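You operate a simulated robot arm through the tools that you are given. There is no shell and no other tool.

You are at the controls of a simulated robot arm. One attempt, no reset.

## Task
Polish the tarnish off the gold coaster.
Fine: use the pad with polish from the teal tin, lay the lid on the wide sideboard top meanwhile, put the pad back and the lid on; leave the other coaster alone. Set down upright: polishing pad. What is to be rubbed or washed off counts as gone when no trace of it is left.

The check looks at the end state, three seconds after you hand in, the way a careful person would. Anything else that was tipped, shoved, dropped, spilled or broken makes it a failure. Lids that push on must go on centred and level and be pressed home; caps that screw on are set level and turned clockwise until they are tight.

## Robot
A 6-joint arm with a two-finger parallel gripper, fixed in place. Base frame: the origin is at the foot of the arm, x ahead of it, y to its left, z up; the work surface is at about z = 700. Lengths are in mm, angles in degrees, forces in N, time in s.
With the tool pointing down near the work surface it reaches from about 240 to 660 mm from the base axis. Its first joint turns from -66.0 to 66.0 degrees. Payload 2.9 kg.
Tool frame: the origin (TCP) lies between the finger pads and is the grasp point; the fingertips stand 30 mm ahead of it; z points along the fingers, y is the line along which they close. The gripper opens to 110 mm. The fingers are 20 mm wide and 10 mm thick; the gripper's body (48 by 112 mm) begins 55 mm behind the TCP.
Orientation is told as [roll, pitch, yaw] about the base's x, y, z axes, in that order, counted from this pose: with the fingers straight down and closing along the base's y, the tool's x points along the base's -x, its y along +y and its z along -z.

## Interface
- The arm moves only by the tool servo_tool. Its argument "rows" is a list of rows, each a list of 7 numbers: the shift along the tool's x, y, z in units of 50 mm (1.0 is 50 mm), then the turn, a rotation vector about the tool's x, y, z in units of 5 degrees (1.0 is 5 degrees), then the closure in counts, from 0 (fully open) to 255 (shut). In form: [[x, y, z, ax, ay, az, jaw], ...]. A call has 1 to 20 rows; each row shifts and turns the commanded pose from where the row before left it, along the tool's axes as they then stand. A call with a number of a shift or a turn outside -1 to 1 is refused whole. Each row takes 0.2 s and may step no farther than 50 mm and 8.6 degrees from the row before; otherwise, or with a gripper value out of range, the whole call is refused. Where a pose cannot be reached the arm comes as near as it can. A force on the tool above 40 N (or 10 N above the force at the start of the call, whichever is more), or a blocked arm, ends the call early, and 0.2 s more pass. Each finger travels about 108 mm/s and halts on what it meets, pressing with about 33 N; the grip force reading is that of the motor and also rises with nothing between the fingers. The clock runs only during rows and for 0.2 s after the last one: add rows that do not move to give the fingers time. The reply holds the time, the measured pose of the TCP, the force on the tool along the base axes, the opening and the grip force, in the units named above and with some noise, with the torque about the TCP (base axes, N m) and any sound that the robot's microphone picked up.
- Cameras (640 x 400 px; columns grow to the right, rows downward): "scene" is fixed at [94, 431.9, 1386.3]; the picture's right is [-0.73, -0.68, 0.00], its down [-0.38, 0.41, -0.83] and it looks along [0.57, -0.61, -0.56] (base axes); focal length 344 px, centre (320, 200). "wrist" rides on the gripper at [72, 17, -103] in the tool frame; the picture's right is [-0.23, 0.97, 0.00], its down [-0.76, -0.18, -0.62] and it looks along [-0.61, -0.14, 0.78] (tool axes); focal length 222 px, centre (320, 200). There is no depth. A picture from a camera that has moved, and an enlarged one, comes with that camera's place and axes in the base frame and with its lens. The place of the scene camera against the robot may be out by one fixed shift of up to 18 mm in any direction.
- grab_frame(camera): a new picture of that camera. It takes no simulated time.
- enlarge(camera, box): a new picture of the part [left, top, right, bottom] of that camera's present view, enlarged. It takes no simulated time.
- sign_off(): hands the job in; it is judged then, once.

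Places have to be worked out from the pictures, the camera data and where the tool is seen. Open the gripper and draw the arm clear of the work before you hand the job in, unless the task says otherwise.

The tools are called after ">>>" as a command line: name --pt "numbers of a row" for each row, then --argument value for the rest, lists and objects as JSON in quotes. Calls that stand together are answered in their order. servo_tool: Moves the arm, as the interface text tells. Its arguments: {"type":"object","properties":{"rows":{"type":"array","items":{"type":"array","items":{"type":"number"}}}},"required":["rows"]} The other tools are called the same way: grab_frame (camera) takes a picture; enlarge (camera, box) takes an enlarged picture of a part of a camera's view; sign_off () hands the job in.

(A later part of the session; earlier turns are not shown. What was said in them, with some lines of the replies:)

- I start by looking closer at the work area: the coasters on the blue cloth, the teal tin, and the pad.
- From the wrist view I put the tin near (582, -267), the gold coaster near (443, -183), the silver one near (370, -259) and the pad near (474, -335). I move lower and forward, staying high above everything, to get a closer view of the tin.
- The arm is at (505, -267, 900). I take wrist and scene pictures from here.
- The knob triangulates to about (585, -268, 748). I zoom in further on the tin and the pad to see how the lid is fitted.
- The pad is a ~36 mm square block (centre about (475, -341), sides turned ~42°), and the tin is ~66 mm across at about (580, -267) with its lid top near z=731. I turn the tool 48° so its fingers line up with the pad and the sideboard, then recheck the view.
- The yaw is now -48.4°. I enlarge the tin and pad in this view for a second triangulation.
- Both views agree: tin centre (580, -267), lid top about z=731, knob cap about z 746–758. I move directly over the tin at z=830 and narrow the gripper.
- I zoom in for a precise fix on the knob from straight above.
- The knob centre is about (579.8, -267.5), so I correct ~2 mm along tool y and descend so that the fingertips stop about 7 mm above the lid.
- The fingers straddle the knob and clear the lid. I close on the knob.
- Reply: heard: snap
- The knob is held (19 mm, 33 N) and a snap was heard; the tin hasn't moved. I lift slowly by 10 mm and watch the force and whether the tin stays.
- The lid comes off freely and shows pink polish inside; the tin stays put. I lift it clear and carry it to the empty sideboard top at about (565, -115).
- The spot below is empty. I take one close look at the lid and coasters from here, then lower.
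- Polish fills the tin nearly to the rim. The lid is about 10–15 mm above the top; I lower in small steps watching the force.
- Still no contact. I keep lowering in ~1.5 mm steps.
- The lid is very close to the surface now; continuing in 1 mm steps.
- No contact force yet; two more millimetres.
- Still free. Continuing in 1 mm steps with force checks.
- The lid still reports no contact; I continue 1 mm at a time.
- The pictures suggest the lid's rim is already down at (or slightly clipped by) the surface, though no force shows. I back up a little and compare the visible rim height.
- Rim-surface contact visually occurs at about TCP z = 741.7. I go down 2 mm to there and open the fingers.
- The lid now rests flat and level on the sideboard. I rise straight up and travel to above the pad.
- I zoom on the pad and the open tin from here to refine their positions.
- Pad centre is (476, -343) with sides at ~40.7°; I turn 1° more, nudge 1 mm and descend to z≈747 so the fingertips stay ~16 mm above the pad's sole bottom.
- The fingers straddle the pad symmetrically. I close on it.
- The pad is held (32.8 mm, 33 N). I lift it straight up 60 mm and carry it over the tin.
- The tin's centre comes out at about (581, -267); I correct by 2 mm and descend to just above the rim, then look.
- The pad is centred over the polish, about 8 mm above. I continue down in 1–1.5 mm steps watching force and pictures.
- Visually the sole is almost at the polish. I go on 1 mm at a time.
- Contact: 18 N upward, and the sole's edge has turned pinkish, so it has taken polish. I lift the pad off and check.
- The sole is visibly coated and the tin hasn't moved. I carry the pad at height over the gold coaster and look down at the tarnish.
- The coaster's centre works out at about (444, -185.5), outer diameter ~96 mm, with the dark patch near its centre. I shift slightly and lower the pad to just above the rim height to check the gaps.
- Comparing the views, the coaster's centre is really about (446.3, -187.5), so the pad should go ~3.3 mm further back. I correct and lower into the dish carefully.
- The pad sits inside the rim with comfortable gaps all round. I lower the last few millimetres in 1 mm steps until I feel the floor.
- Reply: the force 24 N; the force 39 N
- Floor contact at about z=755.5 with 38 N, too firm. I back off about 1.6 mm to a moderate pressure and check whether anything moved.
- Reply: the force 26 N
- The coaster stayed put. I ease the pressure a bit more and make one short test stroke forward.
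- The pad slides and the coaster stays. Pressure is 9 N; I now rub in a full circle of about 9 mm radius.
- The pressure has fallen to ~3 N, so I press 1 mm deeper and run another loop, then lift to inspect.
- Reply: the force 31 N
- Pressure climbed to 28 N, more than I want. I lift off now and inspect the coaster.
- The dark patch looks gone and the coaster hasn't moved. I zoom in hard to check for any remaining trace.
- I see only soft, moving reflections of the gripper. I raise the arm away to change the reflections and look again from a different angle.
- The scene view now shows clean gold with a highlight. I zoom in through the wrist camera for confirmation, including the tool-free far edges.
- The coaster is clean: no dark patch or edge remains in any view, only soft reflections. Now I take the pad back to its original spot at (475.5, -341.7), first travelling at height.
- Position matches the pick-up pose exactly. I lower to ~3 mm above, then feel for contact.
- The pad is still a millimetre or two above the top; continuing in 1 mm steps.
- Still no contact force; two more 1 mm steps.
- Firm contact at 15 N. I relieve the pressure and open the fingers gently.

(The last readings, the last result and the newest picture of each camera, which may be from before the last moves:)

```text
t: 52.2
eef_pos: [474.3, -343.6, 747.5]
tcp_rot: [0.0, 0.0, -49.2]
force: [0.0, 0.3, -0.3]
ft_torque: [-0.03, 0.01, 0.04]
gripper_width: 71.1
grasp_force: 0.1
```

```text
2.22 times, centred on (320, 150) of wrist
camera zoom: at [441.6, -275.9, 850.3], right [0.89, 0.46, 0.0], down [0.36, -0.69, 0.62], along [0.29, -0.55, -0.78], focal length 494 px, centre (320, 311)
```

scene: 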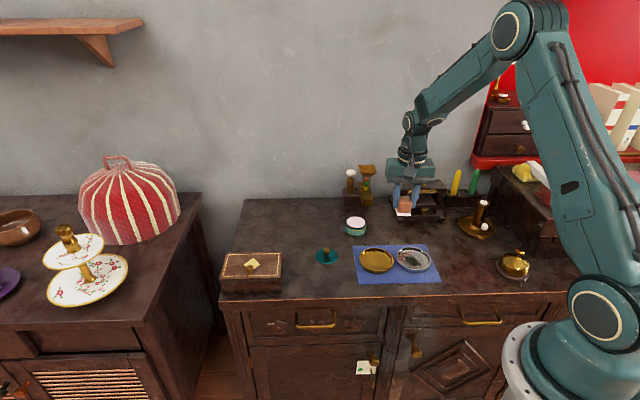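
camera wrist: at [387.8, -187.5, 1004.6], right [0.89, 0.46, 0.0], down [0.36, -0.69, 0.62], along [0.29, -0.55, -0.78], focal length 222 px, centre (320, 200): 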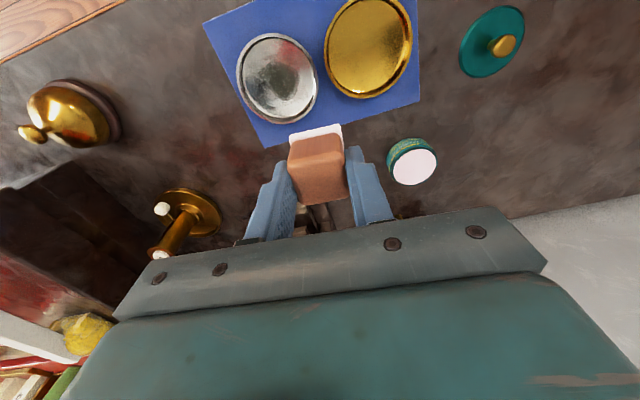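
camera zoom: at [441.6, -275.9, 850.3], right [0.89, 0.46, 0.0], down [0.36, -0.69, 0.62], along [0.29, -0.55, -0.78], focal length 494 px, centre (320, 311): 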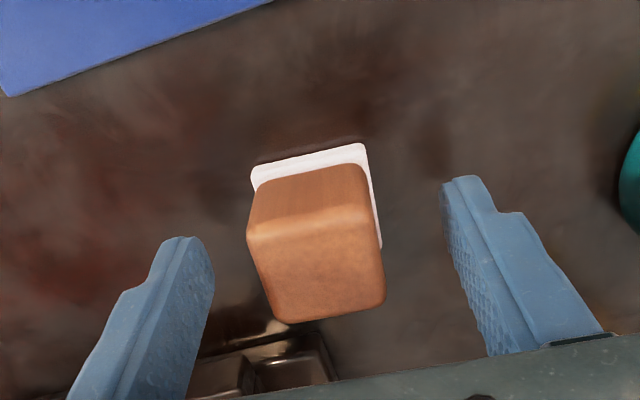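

The pad stands upright in its place (within a millimetre). I rise and travel to above the lid.

>>> servo_tool --pt "0 0 -0.3 0 0 0 90" --pt "0 0 -0.6 0 0 0 90" --pt "0 0 -0.6 0 0 0 100" --pt "0 0 -0.4 0 0 0 120" --pt "0.321 0.618 0 0 0 0 120" --pt "0.321 0.618 0 0 0 0 120" --pt "0.321 0.618 0 0 0 0 120" --pt "0.321 0.618 0 0 0 0 120" --pt "0.321 0.618 0 0 0 0 120" --pt "0.321 0.618 0 0 0 0 120" --pt "0.321 0.618 0 0 0 0 120" --pt "0 0 0 0 0 0 120"

>>> enlarge --camera "wrist" --box '[200, 60, 440, 240]'

>>> grab_frame --camera "scene"

```text
t: 54.8
eef_pos: [565.7, -115.1, 842.7]
tcp_rot: [-0.1, 0.0, -49.1]
force: [0.4, 0.3, 0.3]
ft_torque: [-0.02, 0.0, 0.0]
gripper_width: 58.2
grasp_force: 0.2
```

```text
2.22 times, centred on (320, 150) of wrist
camera zoom: at [531.1, -49.0, 945.7], right [0.89, 0.46, 0.0], down [0.36, -0.69, 0.62], along [0.29, -0.55, -0.78], focal length 494 px, centre (320, 311)
```

zoom: 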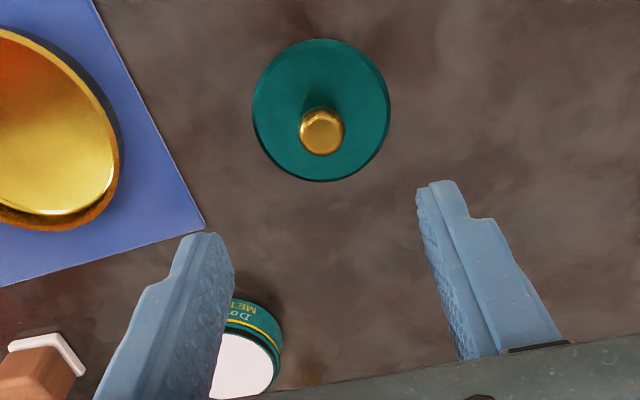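

```text
taken
```

scene: 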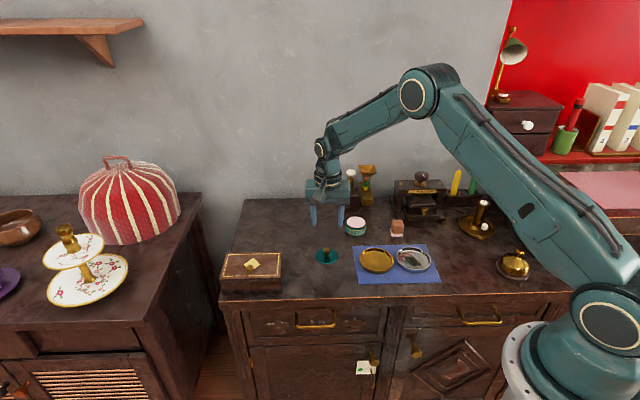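

The lid's knob is at about (567, -115.5), in the same place relative to the tool as when I set it down. I descend around the knob.

>>> servo_tool --pt "0.004 0.02 0.42 0 0 0 120" --pt "0 0 0.42 0 0 0 120" --pt "0 0 0.42 0 0 0 120" --pt "0 0 0.42 0 0 0 120" --pt "0 0 0.38 0 0 0 120" --pt "0 0 0 0 0 0 120"

>>> enlarge --camera "wrist" --box '[200, 60, 440, 240]'

>>> enlarge --camera "scene" --box '[305, 230, 365, 275]'

```text
t: 56.2
eef_pos: [567.2, -116.0, 738.4]
tcp_rot: [-0.1, 0.0, -49.2]
force: [0.0, -0.6, -0.6]
ft_torque: [0.0, 0.02, 0.01]
gripper_width: 58.2
grasp_force: 0.1
```

```text
2.22 times, centred on (320, 150) of wrist
camera zoom: at [532.3, -48.2, 841.8], right [0.89, 0.46, 0.0], down [0.36, -0.69, 0.62], along [0.29, -0.55, -0.78], focal length 494 px, centre (320, 311)
```

zoom: 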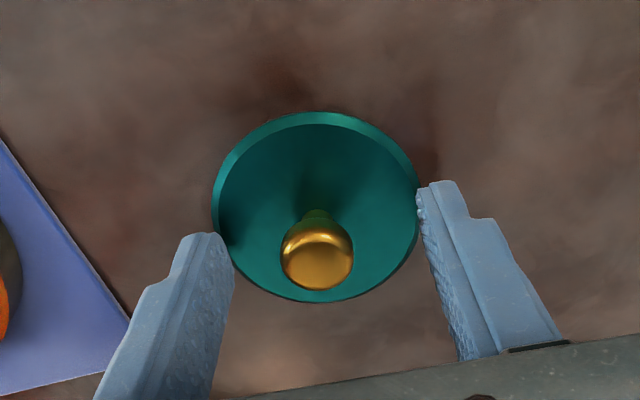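

```text
8.89 times, centred on (335, 252) of scene
camera zoom: at [94.0, 431.9, 1386.3], right [-0.73, -0.68, 0.0], down [-0.38, 0.41, -0.83], along [0.57, -0.61, -0.56], focal length 3057 px, centre (187, -267)
```

zoom: 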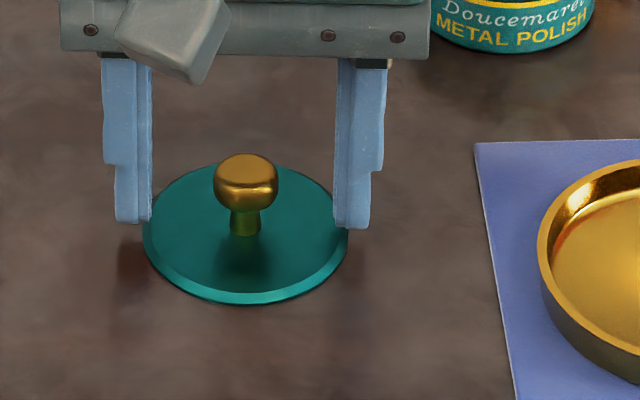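

The fingers straddle the knob evenly and clear the surface. I close on it.

>>> servo_tool --pt "0 0 0 0 0 0 165" --pt "0 0 0 0 0 0 195" --pt "0 0 0 0 0 0 255" --pt "0 0 0 0 0 0 255" --pt "0 0 0 0 0 0 255"

>>> enlarge --camera "wrist" --box '[200, 60, 440, 240]'

>>> enlarge --camera "scene" --box '[305, 230, 365, 275]'

```text
t: 57.4
eef_pos: [566.5, -114.9, 738.4]
tcp_rot: [0.0, 0.1, -49.1]
force: [-0.5, 0.4, 1.8]
ft_torque: [0.01, 0.03, 0.0]
gripper_width: 19.1
grasp_force: 33.1
```

```text
2.22 times, centred on (320, 150) of wrist
camera zoom: at [532.3, -48.1, 842.1], right [0.89, 0.46, 0.0], down [0.36, -0.69, 0.62], along [0.29, -0.55, -0.78], focal length 494 px, centre (320, 311)
```

zoom: 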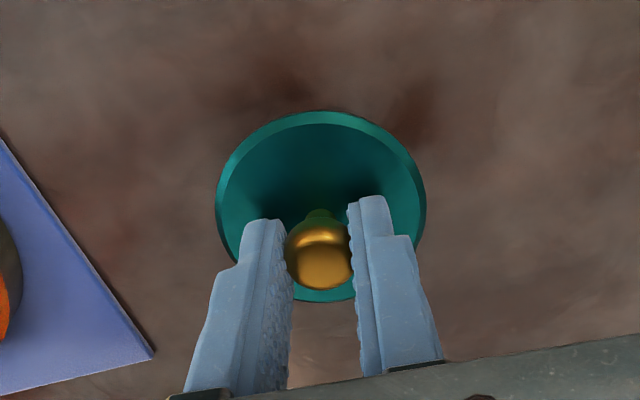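

```text
8.89 times, centred on (335, 252) of scene
camera zoom: at [94.0, 431.9, 1386.3], right [-0.73, -0.68, 0.0], down [-0.38, 0.41, -0.83], along [0.57, -0.61, -0.56], focal length 3057 px, centre (187, -267)
```

zoom: 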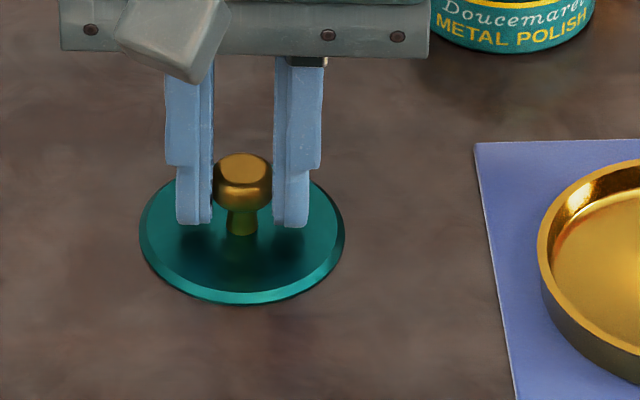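

The knob is held again. I lift the lid slowly and then carry it back to the tin's pose (579.5, -266.3), stopping high above it.

>>> servo_tool --pt "0 0 -0.1 0 0 0 255" --pt "0 0 -0.4 0 0 0 255" --pt "0 0 -0.6 0 0 0 255" --pt "0 0 -0.6 0 0 0 255" --pt "0 0 -0.1 0 0 0 255" --pt "-0.4133 -0.2993 0 0 0 0 255" --pt "-0.4133 -0.2993 0 0 0 0 255" --pt "-0.4133 -0.2993 0 0 0 0 255" --pt "-0.4133 -0.2993 0 0 0 0 255" --pt "-0.4133 -0.2993 0 0 0 0 255" --pt "-0.4133 -0.2993 0 0 0 0 255" --pt "0 0 0 0 0 0 255"

>>> enlarge --camera "wrist" --box '[200, 60, 440, 240]'

>>> enlarge --camera "scene" --box '[330, 180, 410, 240]'

```text
t: 60.0
eef_pos: [578.6, -268.9, 828.9]
tcp_rot: [-0.1, 0.0, -49.2]
force: [0.8, -0.3, 0.3]
ft_torque: [-0.01, 0.03, 0.01]
gripper_width: 19.0
grasp_force: 32.8
```

```text
2.22 times, centred on (320, 150) of wrist
camera zoom: at [544.9, -202.1, 932.6], right [0.89, 0.46, 0.0], down [0.36, -0.69, 0.62], along [0.29, -0.55, -0.78], focal length 494 px, centre (320, 311)
```

zoom: 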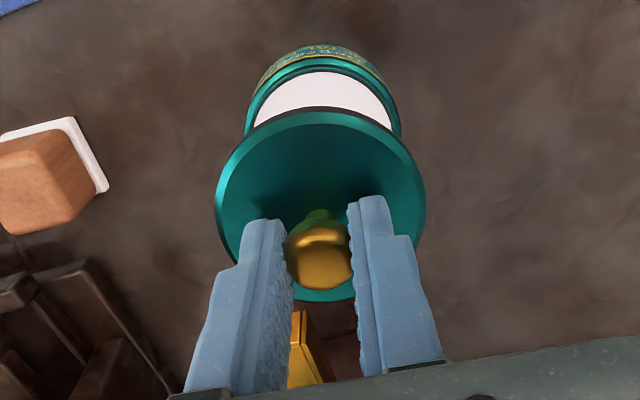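

```text
6.67 times, centred on (370, 210) of scene
camera zoom: at [94.0, 431.9, 1386.3], right [-0.73, -0.68, 0.0], down [-0.38, 0.41, -0.83], along [0.57, -0.61, -0.56], focal length 2293 px, centre (-13, 133)
```

zoom: 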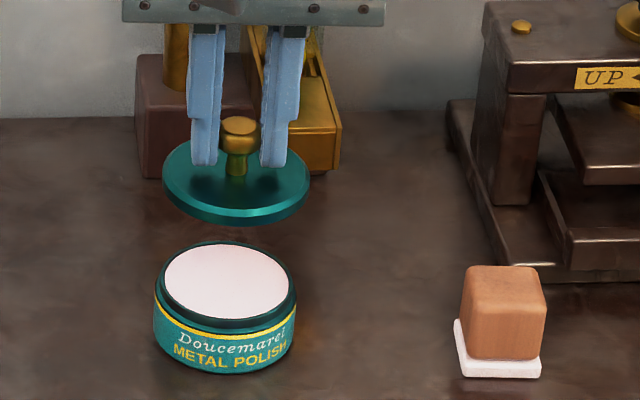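

The tin hasn't moved. The lid is about 1.3 mm off along tool y; I correct and lower to about 20 mm above seat for another check.

>>> servo_tool --pt "0.011 0.026 0.2 0 0 0 255" --pt "0 0 0.3 0 0 0 255" --pt "0 0 0.3 0 0 0 255" --pt "0 0 0 0 0 0 255"

>>> enlarge --camera "wrist" --box '[200, 60, 440, 240]'

>>> enlarge --camera "scene" --box '[330, 190, 390, 235]'

```text
t: 61.0
eef_pos: [580.8, -266.9, 788.9]
tcp_rot: [0.0, 0.1, -49.1]
force: [-0.6, 0.2, 0.0]
ft_torque: [0.0, -0.01, 0.0]
gripper_width: 18.8
grasp_force: 32.9
```

```text
2.22 times, centred on (320, 150) of wrist
camera zoom: at [545.7, -199.9, 892.0], right [0.89, 0.46, 0.0], down [0.36, -0.69, 0.62], along [0.29, -0.55, -0.78], focal length 494 px, centre (320, 311)
```

zoom: 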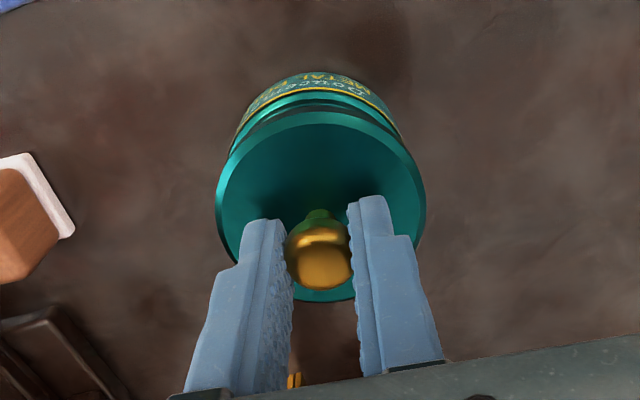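

```text
8.89 times, centred on (360, 212) of scene
camera zoom: at [94.0, 431.9, 1386.3], right [-0.73, -0.68, 0.0], down [-0.38, 0.41, -0.83], along [0.57, -0.61, -0.56], focal length 3057 px, centre (-36, 89)
```

zoom: 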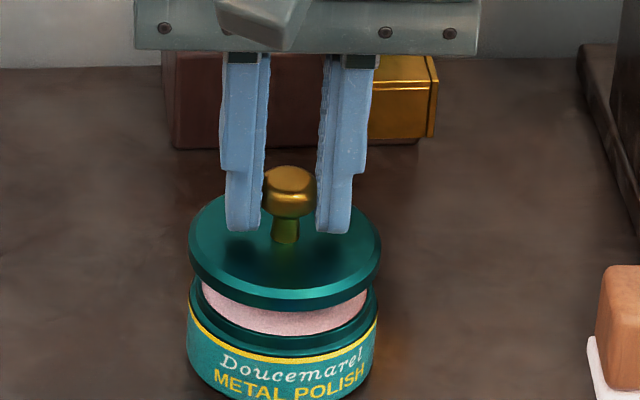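

Both checks say the lid is now ~1 mm past along tool y; I correct and lower to about 4 mm above seat.

>>> servo_tool --pt "-0.01 -0.02 0.1 0 0 0 255" --pt "0 0 0.14 0 0 0 255" --pt "0 0 0.08 0 0 0 255" --pt "0 0 0 0 0 0 255"

>>> enlarge --camera "wrist" --box '[200, 60, 440, 240]'

>>> enlarge --camera "scene" --box '[330, 190, 390, 235]'

```text
t: 62.0
eef_pos: [579.7, -267.4, 773.3]
tcp_rot: [0.0, -0.1, -49.2]
force: [0.7, -0.1, -0.1]
ft_torque: [-0.01, 0.03, 0.01]
gripper_width: 19.1
grasp_force: 33.2
```

```text
2.22 times, centred on (320, 150) of wrist
camera zoom: at [545.4, -201.4, 876.1], right [0.89, 0.46, 0.0], down [0.36, -0.69, 0.62], along [0.29, -0.55, -0.78], focal length 494 px, centre (320, 311)
```

zoom: 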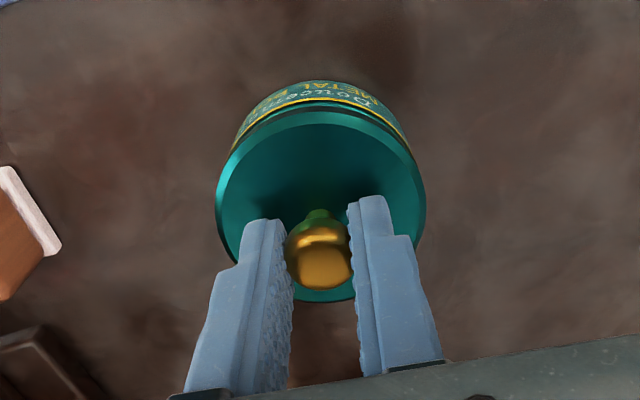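

```text
8.89 times, centred on (360, 212) of scene
camera zoom: at [94.0, 431.9, 1386.3], right [-0.73, -0.68, 0.0], down [-0.38, 0.41, -0.83], along [0.57, -0.61, -0.56], focal length 3057 px, centre (-36, 89)
```

zoom: 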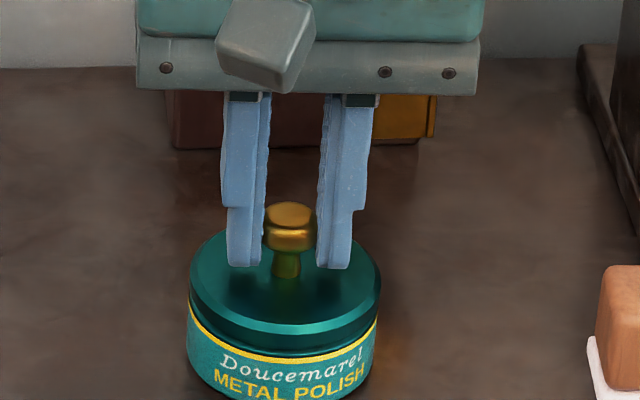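

Alignment is now within half a millimetre in both views. I lower in 1 mm steps until the lid meets the neck, then press home.

>>> servo_tool --pt "0 0 0.02 0 0 0 255" --pt "0 0 0.02 0 0 0 255" --pt "0 0 0 0 0 0 255"

>>> servo_tool --pt "0 0 0.02 0 0 0 255" --pt "0 0 0 0 0 0 255"

```text
t: 62.8
eef_pos: [580.0, -267.5, 770.5]
tcp_rot: [-0.1, 0.0, -49.3]
force: [-0.5, 0.7, -0.2]
ft_torque: [0.01, 0.02, 0.01]
gripper_width: 18.6
grasp_force: 32.8
```

```text
t: 63.4
eef_pos: [579.1, -267.3, 770.2]
tcp_rot: [0.0, 0.1, -49.2]
force: [0.1, -0.6, 0.1]
ft_torque: [0.02, 0.03, -0.01]
gripper_width: 18.6
grasp_force: 33.1
```

No resistance yet; continuing 1 mm at a time.

>>> servo_tool --pt "0 0 0.02 0 0 0 255" --pt "0 0 0 0 0 0 255"

>>> servo_tool --pt "0 0 0.02 0 0 0 255" --pt "0 0 0 0 0 0 255"

>>> enlarge --camera "scene" --box '[330, 190, 390, 235]'

```text
t: 64.0
eef_pos: [579.7, -268.3, 768.8]
tcp_rot: [0.0, -0.2, -49.2]
force: [1.1, 1.0, 3.2]
ft_torque: [-0.01, -0.02, -0.01]
gripper_width: 19.1
grasp_force: 33.0
```

```text
t: 64.6
eef_pos: [579.2, -267.7, 769.3]
tcp_rot: [0.0, -0.1, -49.2]
force: [-3.2, 1.4, 15.9]
ft_torque: [0.07, 0.14, -0.06]
gripper_width: 18.9
grasp_force: 32.6
```

```text
8.89 times, centred on (360, 212) of scene
camera zoom: at [93.6, 432.0, 1386.3], right [-0.73, -0.68, 0.0], down [-0.38, 0.41, -0.83], along [0.57, -0.61, -0.56], focal length 3057 px, centre (-36, 89)
```

zoom: 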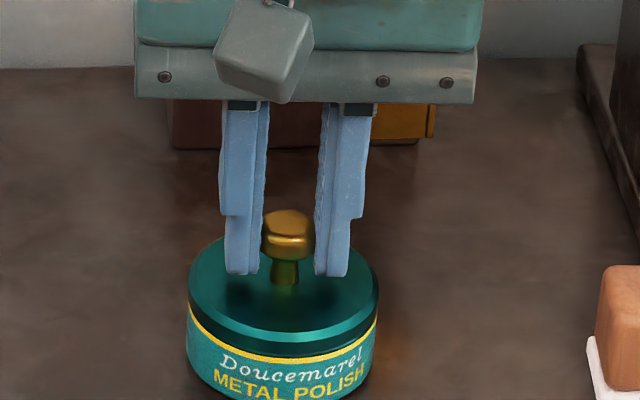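

Resistance of 16 N; the lid is on the neck. I press further to drive it home, listening for a snap.

>>> servo_tool --pt "0 0 0.02 0 0 0 255" --pt "0 0 0 0 0 0 255"

>>> enlarge --camera "scene" --box '[330, 180, 410, 240]'

>>> enlarge --camera "wrist" --box '[240, 80, 400, 220]'

```text
t: 65.2
eef_pos: [580.6, -268.7, 768.8]
tcp_rot: [0.1, -0.3, -49.2]
force: [-6.0, 2.7, 26.8]
ft_torque: [0.15, 0.22, -0.04]
gripper_width: 19.1
grasp_force: 32.7
```

```text
6.67 times, centred on (370, 210) of scene
camera zoom: at [93.4, 432.2, 1386.2], right [-0.73, -0.68, 0.0], down [-0.38, 0.41, -0.83], along [0.57, -0.61, -0.56], focal length 2293 px, centre (-13, 133)
```

zoom: 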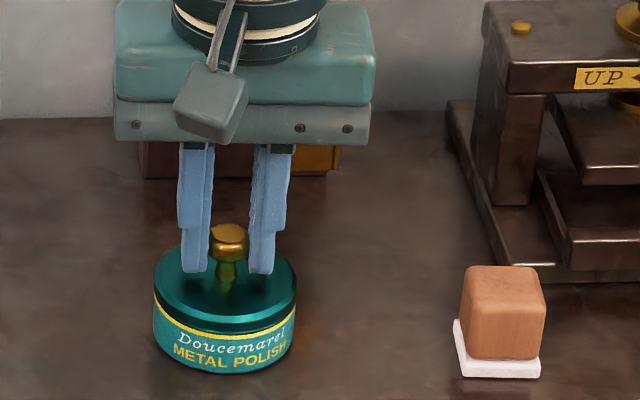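

```text
2.86 times, centred on (320, 150) of wrist
camera zoom: at [545.7, -201.2, 872.2], right [0.89, 0.46, 0.0], down [0.36, -0.69, 0.63], along [0.29, -0.55, -0.78], focal length 635 px, centre (320, 343)
```

zoom: 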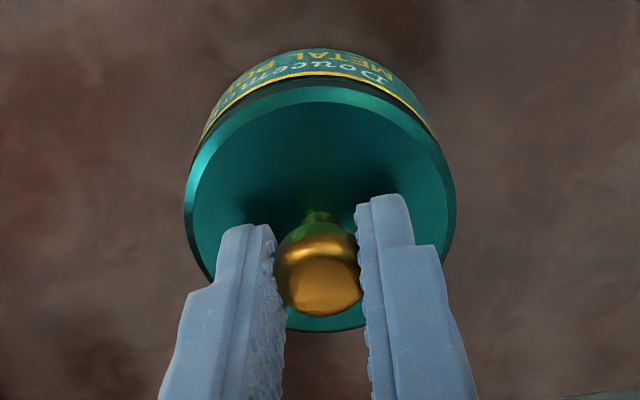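

Lid height looks nearly the same as originally. I press a little more firmly (toward ~36 N) to be sure it's home.

>>> servo_tool --pt "0 0 0.016 0 0 0 255" --pt "0 0 0 0 0 0 255"

```text
t: 65.8
eef_pos: [581.3, -268.9, 768.7]
tcp_rot: [0.1, -0.3, -49.3]
force: [-4.0, 3.9, 28.5]
ft_torque: [0.15, 0.22, 0.0]
gripper_width: 19.0
grasp_force: 33.4
```

The force rose only slightly, so something gave a little. One more millimetre.

>>> servo_tool --pt "0 0 0.02 0 0 0 255" --pt "0 0 0 0 0 0 255"

>>> enlarge --camera "scene" --box '[340, 190, 420, 250]'

```text
t: 66.4
eef_pos: [580.5, -268.4, 768.7]
tcp_rot: [0.2, -0.3, -49.2]
force: [-3.9, 2.9, 32.5]
ft_torque: [0.14, 0.17, 0.0]
gripper_width: 18.7
grasp_force: 32.6
```

```text
6.67 times, centred on (380, 220) of scene
camera zoom: at [93.3, 432.2, 1386.2], right [-0.73, -0.68, 0.0], down [-0.38, 0.41, -0.83], along [0.57, -0.61, -0.56], focal length 2293 px, centre (-80, 67)
```

zoom: 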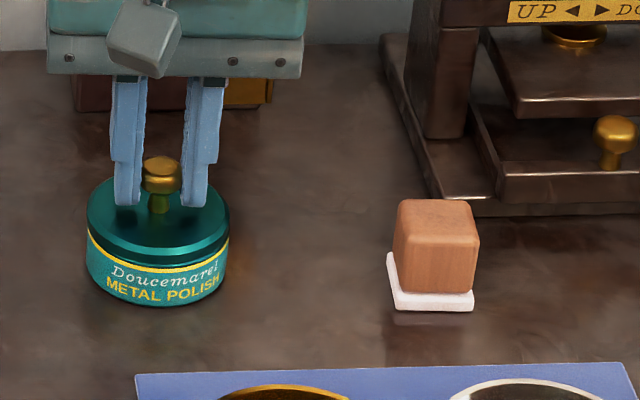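

The lid looks level and at its original height, but I've heard no snap yet. I press another millimetre or so to make sure.

>>> servo_tool --pt "0 0 0.02 0 0 0 255" --pt "0 0 0 0 0 0 255"

```text
t: 67.0
eef_pos: [580.1, -267.4, 768.1]
tcp_rot: [0.2, -0.5, -49.1]
force: [-3.8, 2.3, 36.0]
ft_torque: [0.1, 0.15, -0.02]
gripper_width: 19.1
grasp_force: 33.3
```

36 N and the lid sits steady. I ease off the pressure, open the fingers and compare the lid with the original picture.

>>> servo_tool --pt "0 0 -0.04 0 0 0 255" --pt "0 0 -0.04 0 0 0 255" --pt "0 0 0 0 0 0 255"

>>> enlarge --camera "scene" --box '[340, 190, 420, 250]'

```text
t: 67.8
eef_pos: [581.1, -268.5, 769.5]
tcp_rot: [0.0, -0.1, -49.2]
force: [6.3, -3.6, 15.0]
ft_torque: [-0.29, -0.28, 0.03]
gripper_width: 19.0
grasp_force: 32.8
```

```text
6.67 times, centred on (380, 220) of scene
camera zoom: at [93.8, 432.0, 1386.3], right [-0.73, -0.68, 0.0], down [-0.38, 0.41, -0.83], along [0.57, -0.61, -0.56], focal length 2293 px, centre (-80, 67)
```

zoom: 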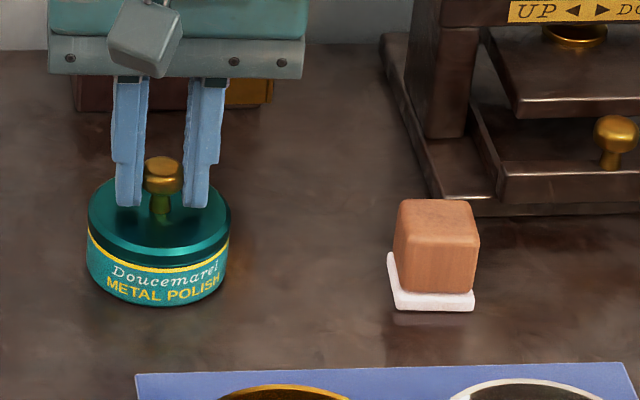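

Still 15 N with some sideways load; I ease up another millimetre before opening.

>>> servo_tool --pt "0 0 -0.02 0 0 0 255" --pt "0 0 0 0 0 0 255"

```text
t: 68.4
eef_pos: [579.6, -267.6, 769.3]
tcp_rot: [-0.1, 0.1, -49.1]
force: [1.9, -2.1, 10.2]
ft_torque: [-0.24, -0.26, 0.0]
gripper_width: 19.1
grasp_force: 32.5
```

>>> servo_tool --pt "0 0 -0.014 0 0 0 255" --pt "0 0 0 0 0 0 255"

```text
t: 69.0
eef_pos: [578.7, -267.9, 769.6]
tcp_rot: [0.0, 0.1, -49.3]
force: [-0.9, -0.8, 4.5]
ft_torque: [-0.13, -0.08, 0.0]
gripper_width: 18.8
grasp_force: 33.3
```

Only ~4 N remains. I open the fingers gradually.

>>> servo_tool --pt "0 0 -0.006 0 0 0 200" --pt "0 0 0 0 0 0 190" --pt "0 0 0 0 0 0 160" --pt "0 0 0 0 0 0 130" --pt "0 0 0 0 0 0 120"

>>> enlarge --camera "scene" --box '[340, 190, 420, 250]'

>>> enlarge --camera "scene" --box '[338, 205, 378, 240]'

>>> enlarge --camera "wrist" --box '[240, 80, 400, 220]'

```text
t: 70.2
eef_pos: [580.1, -267.1, 769.7]
tcp_rot: [0.0, 0.1, -49.2]
force: [0.4, 1.0, -0.3]
ft_torque: [0.01, -0.04, -0.01]
gripper_width: 58.0
grasp_force: 0.1
heard: snap
```

```text
6.67 times, centred on (380, 220) of scene
camera zoom: at [94.0, 431.9, 1386.3], right [-0.73, -0.68, 0.0], down [-0.38, 0.41, -0.83], along [0.57, -0.61, -0.56], focal length 2293 px, centre (-80, 67)
```

zoom: 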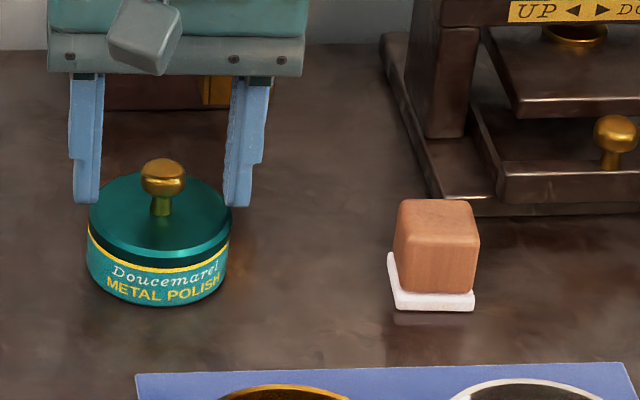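

```text
11.43 times, centred on (358, 222) of scene
camera zoom: at [94.0, 431.9, 1386.3], right [-0.73, -0.68, 0.0], down [-0.38, 0.41, -0.83], along [0.57, -0.61, -0.56], focal length 3930 px, centre (-114, -57)
```

zoom: 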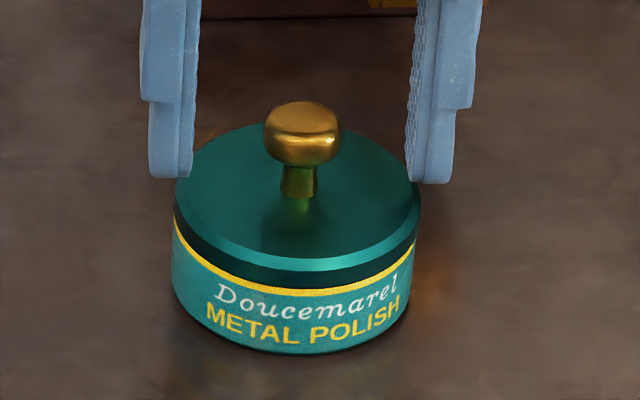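

```text
2.86 times, centred on (320, 150) of wrist
camera zoom: at [545.7, -201.0, 873.4], right [0.89, 0.46, 0.0], down [0.36, -0.69, 0.62], along [0.29, -0.55, -0.78], focal length 635 px, centre (320, 343)
```

zoom: 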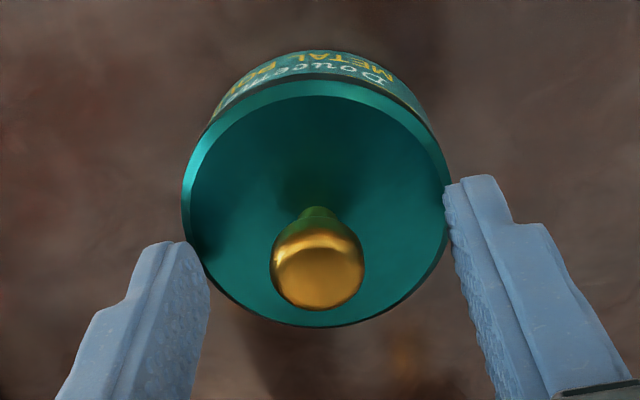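

A snap was heard on release and the lid sits level and centred, like the original. To be certain it's pressed home, I rise clear, close the fingers and will press straight down on the knob's top.

>>> servo_tool --pt "0 0 -0.2 0 0 0 120" --pt "0 0 -0.4 0 0 0 120" --pt "0 0 -0.3 0 0 0 120" --pt "-0.03 0 0 0 0 0 190" --pt "0 0 0 0 0 0 255" --pt "0 0 0 0 0 0 255" --pt "0 0 0 0 0 0 255"

>>> enlarge --camera "wrist" --box '[240, 80, 400, 220]'

>>> enlarge --camera "scene" --box '[338, 205, 378, 240]'

>>> enlarge --camera "scene" --box '[340, 190, 420, 250]'

```text
t: 71.8
eef_pos: [579.8, -269.0, 816.3]
tcp_rot: [0.0, 0.0, -49.3]
force: [-1.1, 1.0, 0.1]
ft_torque: [0.01, 0.01, 0.0]
gripper_width: 0.0
grasp_force: 33.3
```

```text
2.86 times, centred on (320, 150) of wrist
camera zoom: at [545.9, -202.5, 918.5], right [0.89, 0.46, 0.0], down [0.36, -0.69, 0.62], along [0.29, -0.55, -0.78], focal length 635 px, centre (320, 343)
```

zoom: 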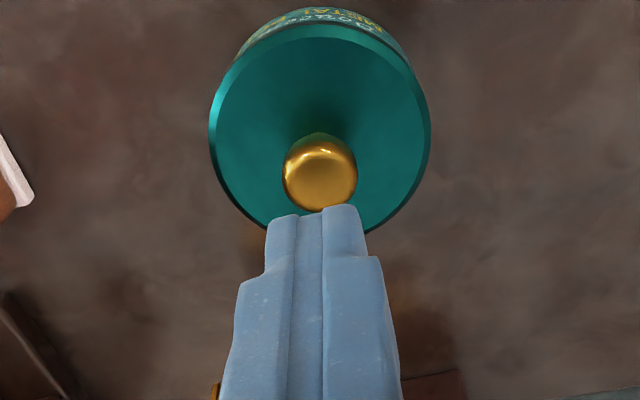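

```text
11.43 times, centred on (358, 222) of scene
camera zoom: at [94.0, 431.9, 1386.3], right [-0.73, -0.68, 0.0], down [-0.38, 0.41, -0.83], along [0.57, -0.61, -0.56], focal length 3930 px, centre (-114, -57)
```

zoom: 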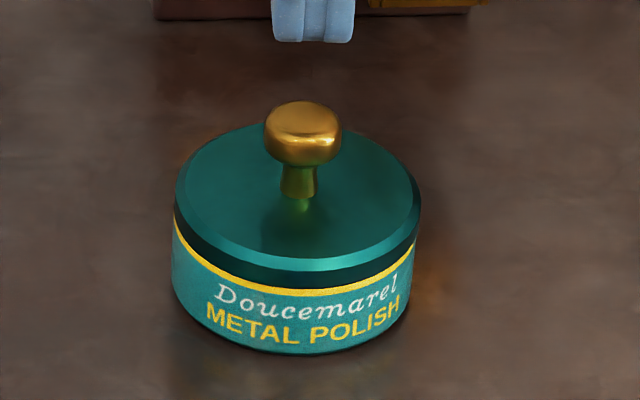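

```text
6.67 times, centred on (380, 220) of scene
camera zoom: at [94.0, 431.9, 1386.3], right [-0.73, -0.68, 0.0], down [-0.38, 0.41, -0.83], along [0.57, -0.61, -0.56], focal length 2293 px, centre (-80, 67)
```

zoom: 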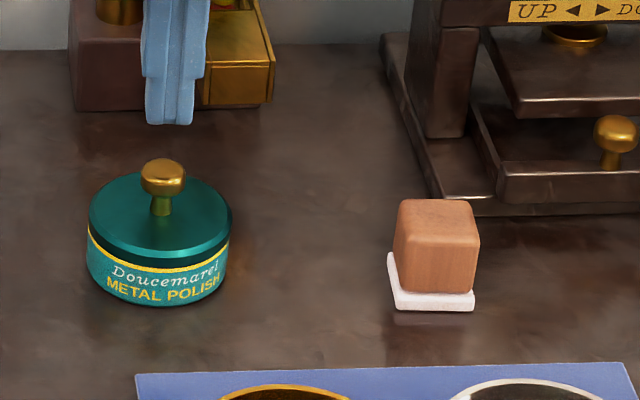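

The closed fingertips are centred over the knob to within a millimetre. I descend to just above it and then press in small steps.

>>> servo_tool --pt "0.01 0.01 0.2 0 0 0 255" --pt "0 0 0.2 0 0 0 255" --pt "0 0 0.06 0 0 0 255" --pt "0 0 0 0 0 0 255"

>>> servo_tool --pt "0 0 0.03 0 0 0 255" --pt "0 0 0.02 0 0 0 255"

>>> servo_tool --pt "0 0 0.02 0 0 0 255"

```text
t: 72.8
eef_pos: [582.2, -268.6, 792.1]
tcp_rot: [0.0, 0.0, -49.2]
force: [0.3, -0.8, 0.4]
ft_torque: [-0.03, -0.01, 0.01]
gripper_width: 0.2
grasp_force: 32.7
```

```text
t: 73.4
eef_pos: [579.3, -267.2, 789.4]
tcp_rot: [0.1, 0.0, -49.2]
force: [0.2, -0.3, 0.7]
ft_torque: [-0.03, -0.01, 0.05]
gripper_width: 0.1
grasp_force: 32.4
```

```text
t: 73.8
eef_pos: [580.7, -268.0, 789.1]
tcp_rot: [0.0, -0.1, -49.1]
force: [-1.4, 1.1, 1.8]
ft_torque: [0.0, 0.06, -0.02]
gripper_width: 0.0
grasp_force: 33.4
```

Contact is beginning. I press on in 1 mm steps toward about 30 N.

>>> servo_tool --pt "0 0 0.02 0 0 0 255" --pt "0 0 0 0 0 0 255"

>>> servo_tool --pt "0 0 0.016 0 0 0 255" --pt "0 0 0 0 0 0 255"

>>> enlarge --camera "scene" --box '[338, 205, 378, 240]'

```text
t: 74.4
eef_pos: [581.5, -267.6, 787.7]
tcp_rot: [0.0, -0.1, -49.2]
force: [-5.9, 3.3, 12.2]
ft_torque: [0.1, 0.17, 0.0]
gripper_width: 0.4
grasp_force: 33.1
```

```text
t: 75.0
eef_pos: [581.2, -268.7, 788.5]
tcp_rot: [0.1, -0.1, -49.3]
force: [-8.2, 3.8, 23.0]
ft_torque: [0.15, 0.31, 0.01]
gripper_width: 0.1
grasp_force: 32.7
```

```text
11.43 times, centred on (358, 222) of scene
camera zoom: at [93.3, 432.2, 1386.2], right [-0.73, -0.68, 0.0], down [-0.38, 0.41, -0.83], along [0.57, -0.61, -0.56], focal length 3930 px, centre (-114, -57)
```

zoom: 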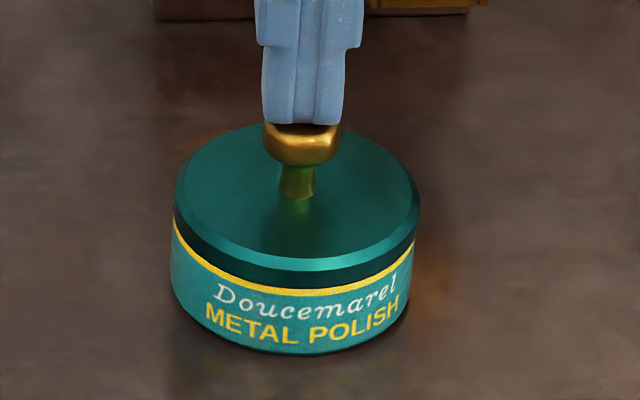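

With 23 N straight on the knob the lid doesn't budge further and stays level: it's home. I lift off.

>>> servo_tool --pt "0 0 -0.03 0 0 0 255" --pt "0 0 -0.1 0 0 0 255" --pt "0 0 -0.4 0 0 0 255" --pt "0 0 -0.6 0 0 0 200" --pt "0 0 -0.6 0 0 0 100" --pt "0 0 -0.6 0 0 0 0" --pt "0 0 0 0 0 0 0"

>>> enlarge --camera "scene" --box '[338, 205, 378, 240]'

>>> grab_frame --camera "wrist"

>>> enlarge --camera "scene" --box '[320, 190, 460, 290]'

```text
t: 76.6
eef_pos: [579.2, -269.3, 904.1]
tcp_rot: [0.0, -0.1, -49.2]
force: [-0.4, -0.1, -0.9]
ft_torque: [0.03, -0.02, -0.03]
gripper_width: 110.0
grasp_force: 0.0
```

```text
11.43 times, centred on (358, 222) of scene
camera zoom: at [94.0, 431.9, 1386.3], right [-0.73, -0.68, 0.0], down [-0.38, 0.41, -0.83], along [0.57, -0.61, -0.56], focal length 3930 px, centre (-114, -57)
```

zoom: 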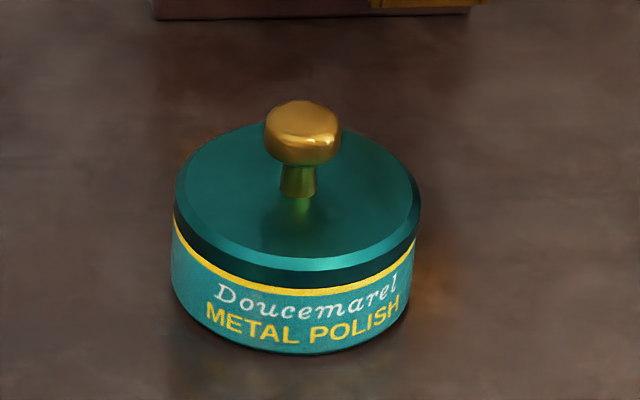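

```text
taken
camera wrist: at [546.0, -201.7, 1007.3], right [0.89, 0.46, 0.0], down [0.36, -0.69, 0.62], along [0.29, -0.55, -0.78], focal length 222 px, centre (320, 200)
```

wrist: 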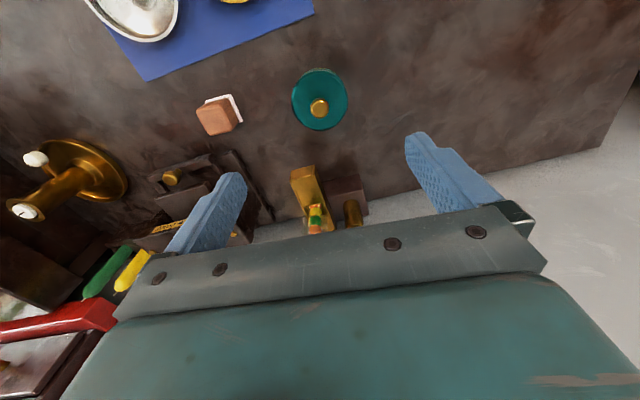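

```text
4.00 times, centred on (390, 240) of scene
camera zoom: at [94.0, 431.9, 1386.3], right [-0.73, -0.68, 0.0], down [-0.38, 0.41, -0.83], along [0.57, -0.61, -0.56], focal length 1376 px, centre (40, 40)
```

zoom: 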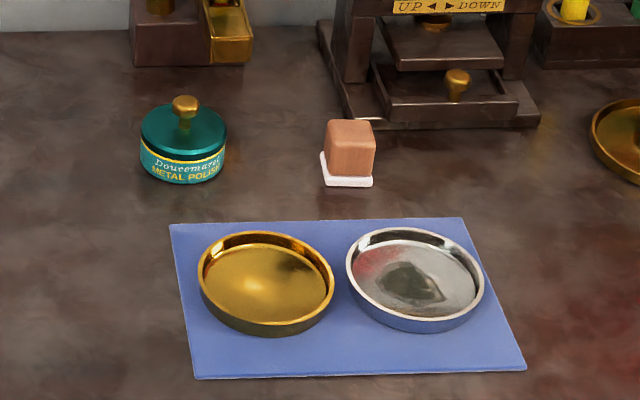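

Everything looks in order. I move to the same viewpoint I had at the start to compare the lid's seating with the original picture.

>>> servo_tool --pt "0.337 -0.371 0.029 0 0 -0.053 0" --pt "0.337 -0.371 0.029 0 0 -0.053 0" --pt "0.337 -0.371 0.029 0 0 -0.053 0" --pt "0 0 0 0 0 0 0"

>>> enlarge --camera "wrist" --box '[330, 90, 410, 170]'

>>> enlarge --camera "wrist" --box '[140, 0, 380, 150]'

>>> enlarge --camera "scene" --box '[340, 190, 420, 250]'

```text
t: 77.6
eef_pos: [504.1, -267.0, 899.3]
tcp_rot: [0.0, 0.0, -48.4]
force: [0.4, 0.6, 0.0]
ft_torque: [-0.02, -0.02, 0.01]
gripper_width: 110.0
grasp_force: 0.0
```

```text
5.00 times, centred on (370, 130) of wrist
camera zoom: at [469.1, -200.3, 1001.8], right [0.88, 0.48, 0.0], down [0.37, -0.69, 0.62], along [0.3, -0.55, -0.78], focal length 1111 px, centre (70, 550)
```

zoom: 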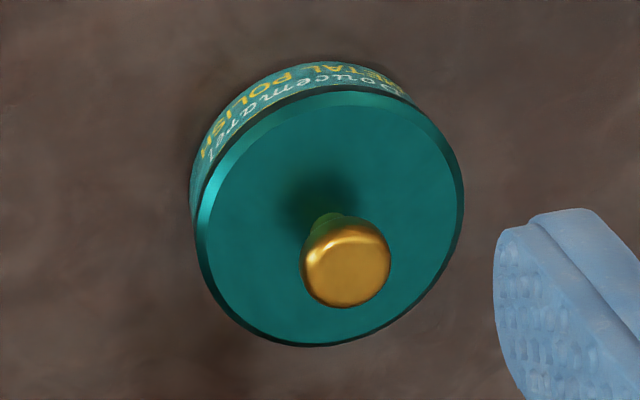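

```text
2.67 times, centred on (260, 75) of wrist
camera zoom: at [469.1, -200.3, 1001.8], right [0.88, 0.48, 0.0], down [0.37, -0.69, 0.62], along [0.3, -0.55, -0.78], focal length 592 px, centre (480, 533)
```

zoom: 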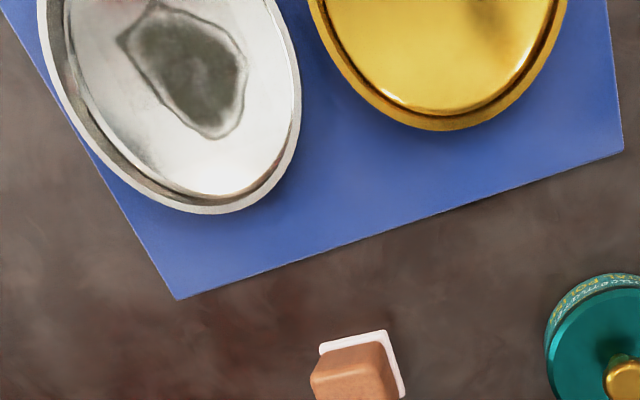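

```text
6.67 times, centred on (380, 220) of scene
camera zoom: at [94.0, 431.9, 1386.3], right [-0.73, -0.68, 0.0], down [-0.38, 0.41, -0.83], along [0.57, -0.61, -0.56], focal length 2293 px, centre (-80, 67)
```

zoom: 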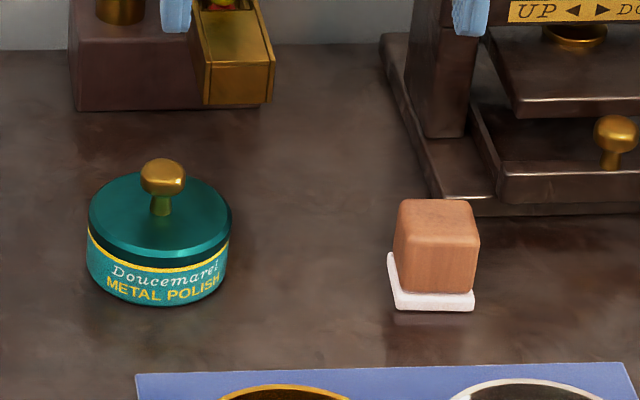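

The lid is fully seated and level (it now reaches the yellow line evenly all round), and the silver coaster's stain is untouched. I draw the arm up and away from the work and take final comparison pictures.

>>> servo_tool --pt "0.3 0 -0.6 0 0 0 0" --pt "0.3 0 -0.6 0 0 0 0" --pt "0.3 0 -0.6 0 0 0 0" --pt "0.3 0 -0.4 0 0 0 0" --pt "0 0 0 0 0 0 0"

>>> enlarge --camera "scene" --box '[350, 235, 450, 295]'

>>> grab_frame --camera "wrist"

>>> grab_frame --camera "scene"

```text
t: 78.8
eef_pos: [465.4, -220.8, 1010.6]
tcp_rot: [0.0, 0.0, -48.3]
force: [0.3, 0.4, 0.8]
ft_torque: [-0.03, 0.04, -0.01]
gripper_width: 110.1
grasp_force: 0.0
```

```text
6.40 times, centred on (400, 265) of scene
camera zoom: at [94.0, 431.9, 1386.3], right [-0.73, -0.68, 0.0], down [-0.38, 0.41, -0.83], along [0.57, -0.61, -0.56], focal length 2201 px, centre (-192, -216)
```

zoom: 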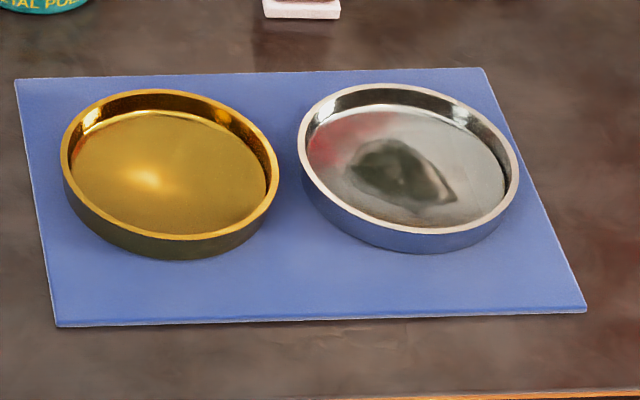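

```text
taken
camera wrist: at [430.2, -155.5, 1113.0], right [0.88, 0.48, 0.0], down [0.37, -0.69, 0.62], along [0.3, -0.55, -0.78], focal length 222 px, centre (320, 200)
```

wrist: 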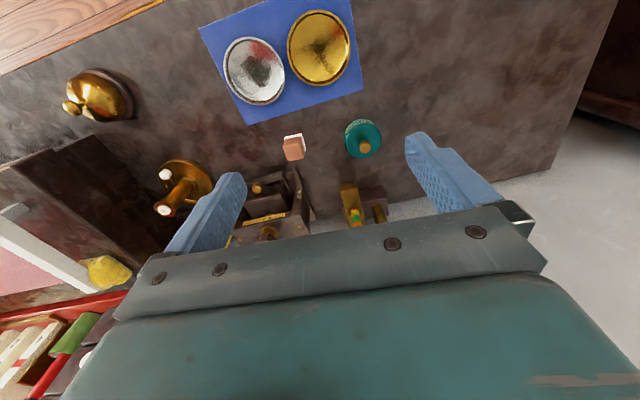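

```text
taken
```

scene: 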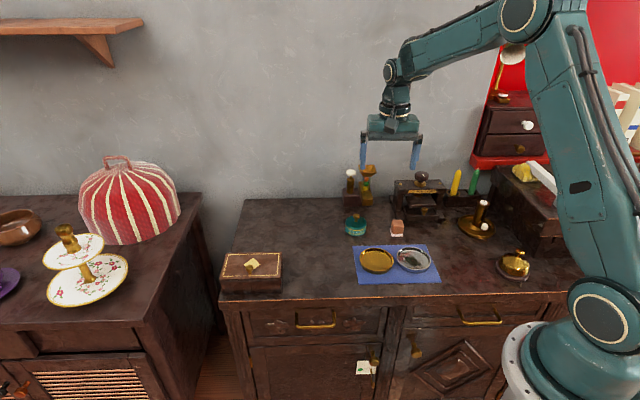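

The coaster positions match the original exactly. One last zoom on the gold coaster and lid from this viewpoint.

>>> enlarge --camera "wrist" --box '[210, 0, 370, 110]'

>>> enlarge --camera "wrist" --box '[270, 100, 400, 180]'

>>> enlarge --camera "scene" --box '[338, 205, 378, 240]'

```text
3.64 times, centred on (290, 55) of wrist
camera zoom: at [430.2, -155.5, 1113.0], right [0.88, 0.48, 0.0], down [0.37, -0.69, 0.62], along [0.3, -0.55, -0.78], focal length 808 px, centre (429, 727)
```

zoom: 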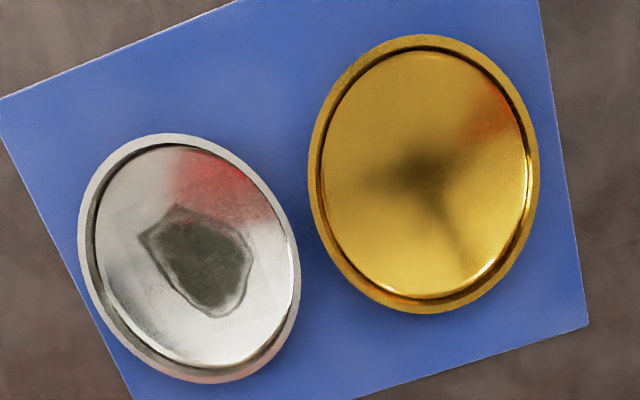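

```text
4.92 times, centred on (335, 140) of wrist
camera zoom: at [430.2, -155.5, 1113.0], right [0.88, 0.48, 0.0], down [0.37, -0.69, 0.62], along [0.3, -0.55, -0.78], focal length 1094 px, centre (246, 495)
```

zoom: 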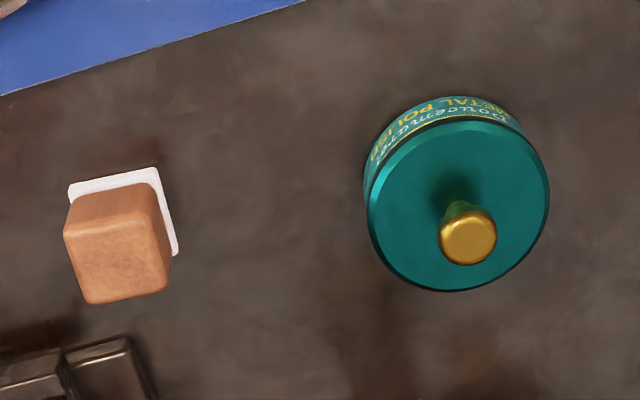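

```text
11.43 times, centred on (358, 222) of scene
camera zoom: at [94.0, 431.9, 1386.3], right [-0.73, -0.68, 0.0], down [-0.38, 0.41, -0.83], along [0.57, -0.61, -0.56], focal length 3930 px, centre (-114, -57)
```

zoom: 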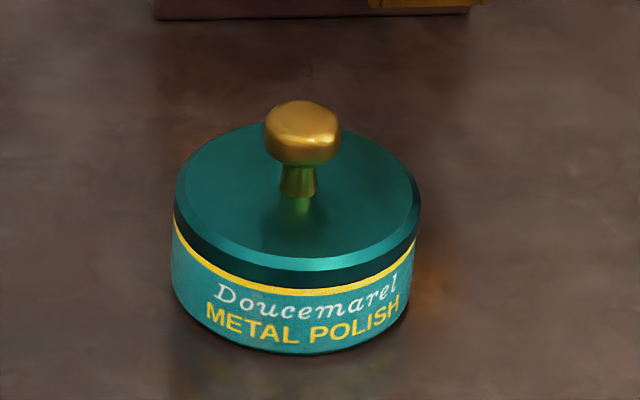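

The dark smudge in the wrist view is just the gripper's blurred reflection (it moved with the arm; the scene view is clean). I check the lid's level closely on both sides.

>>> enlarge --camera "scene" --box '[341, 216, 357, 234]'

>>> enlarge --camera "scene" --box '[355, 216, 371, 234]'

>>> enlarge --camera "wrist" --box '[338, 112, 388, 162]'

```text
16.00 times, centred on (349, 225) of scene
camera zoom: at [94.0, 431.9, 1386.3], right [-0.73, -0.68, 0.0], down [-0.38, 0.41, -0.83], along [0.57, -0.61, -0.56], focal length 5502 px, centre (-144, -200)
```

zoom: 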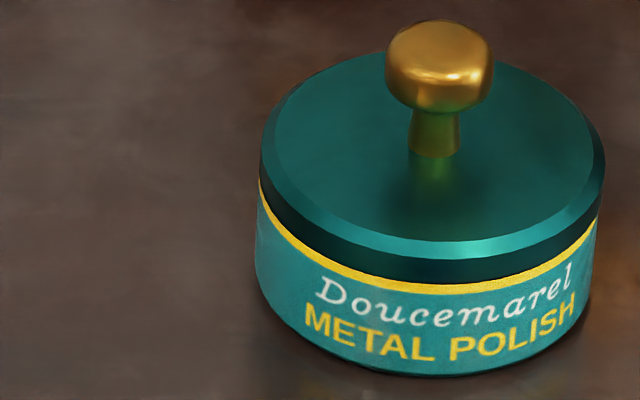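

```text
16.00 times, centred on (363, 225) of scene
camera zoom: at [94.0, 431.9, 1386.3], right [-0.73, -0.68, 0.0], down [-0.38, 0.41, -0.83], along [0.57, -0.61, -0.56], focal length 5502 px, centre (-368, -200)
```

zoom: 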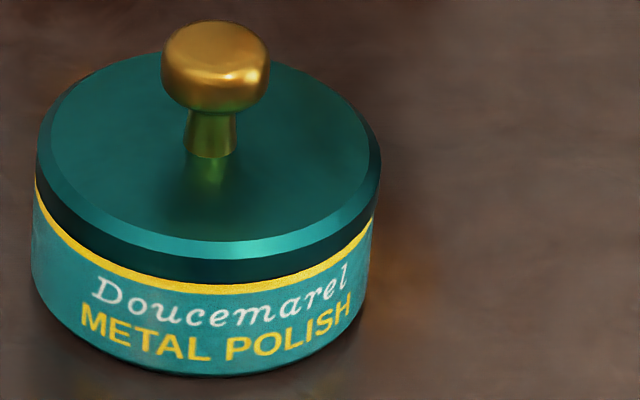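

```text
8.00 times, centred on (363, 137) of wrist
camera zoom: at [430.2, -155.5, 1113.0], right [0.88, 0.48, 0.0], down [0.37, -0.69, 0.62], along [0.3, -0.55, -0.78], focal length 1777 px, centre (-24, 704)
```

zoom: 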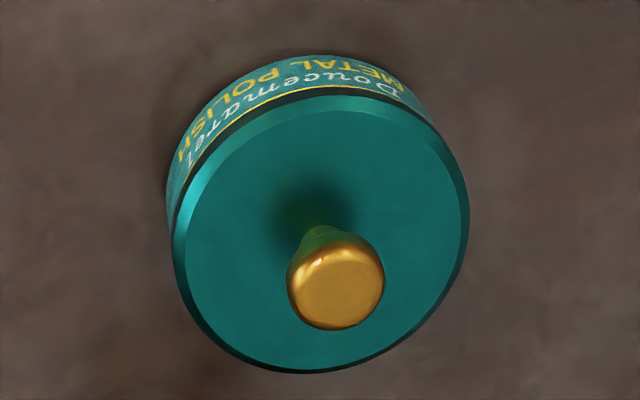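

The tarnish is gone from the gold coaster, and the silver coaster is untouched. The pad stands upright in its place, and the lid is centred, level and pressed home. The gripper is open and the arm is clear, so I hand in.

>>> sign_off

```text
The job is handed in.
```

The gold coaster is polished: no tarnish shows in any close-up from either camera. I've handed the job in, but no verdict has come back yet.

- **Coasters:** the gold one sits exactly where it did at the start. The silver one wasn't touched and still has its stain.
- **Pad:** I dipped it in the teal tin and rubbed the coaster with it. It is back upright in its original spot, about a millimetre off. Its sole still has polish on it.
- **Lid:** it lay on the wide sideboard top during the work. It is back on the tin, centred and level. I pressed it on with about 36 N, then about 23 N straight down on the knob, and it didn't move any further. It seems to sit about a millimetre lower than at the start, so it may not have been fully down to begin with.
- **Arm:** the gripper is open and the arm is raised clear of the work.

I saw nothing else moved or tipped.
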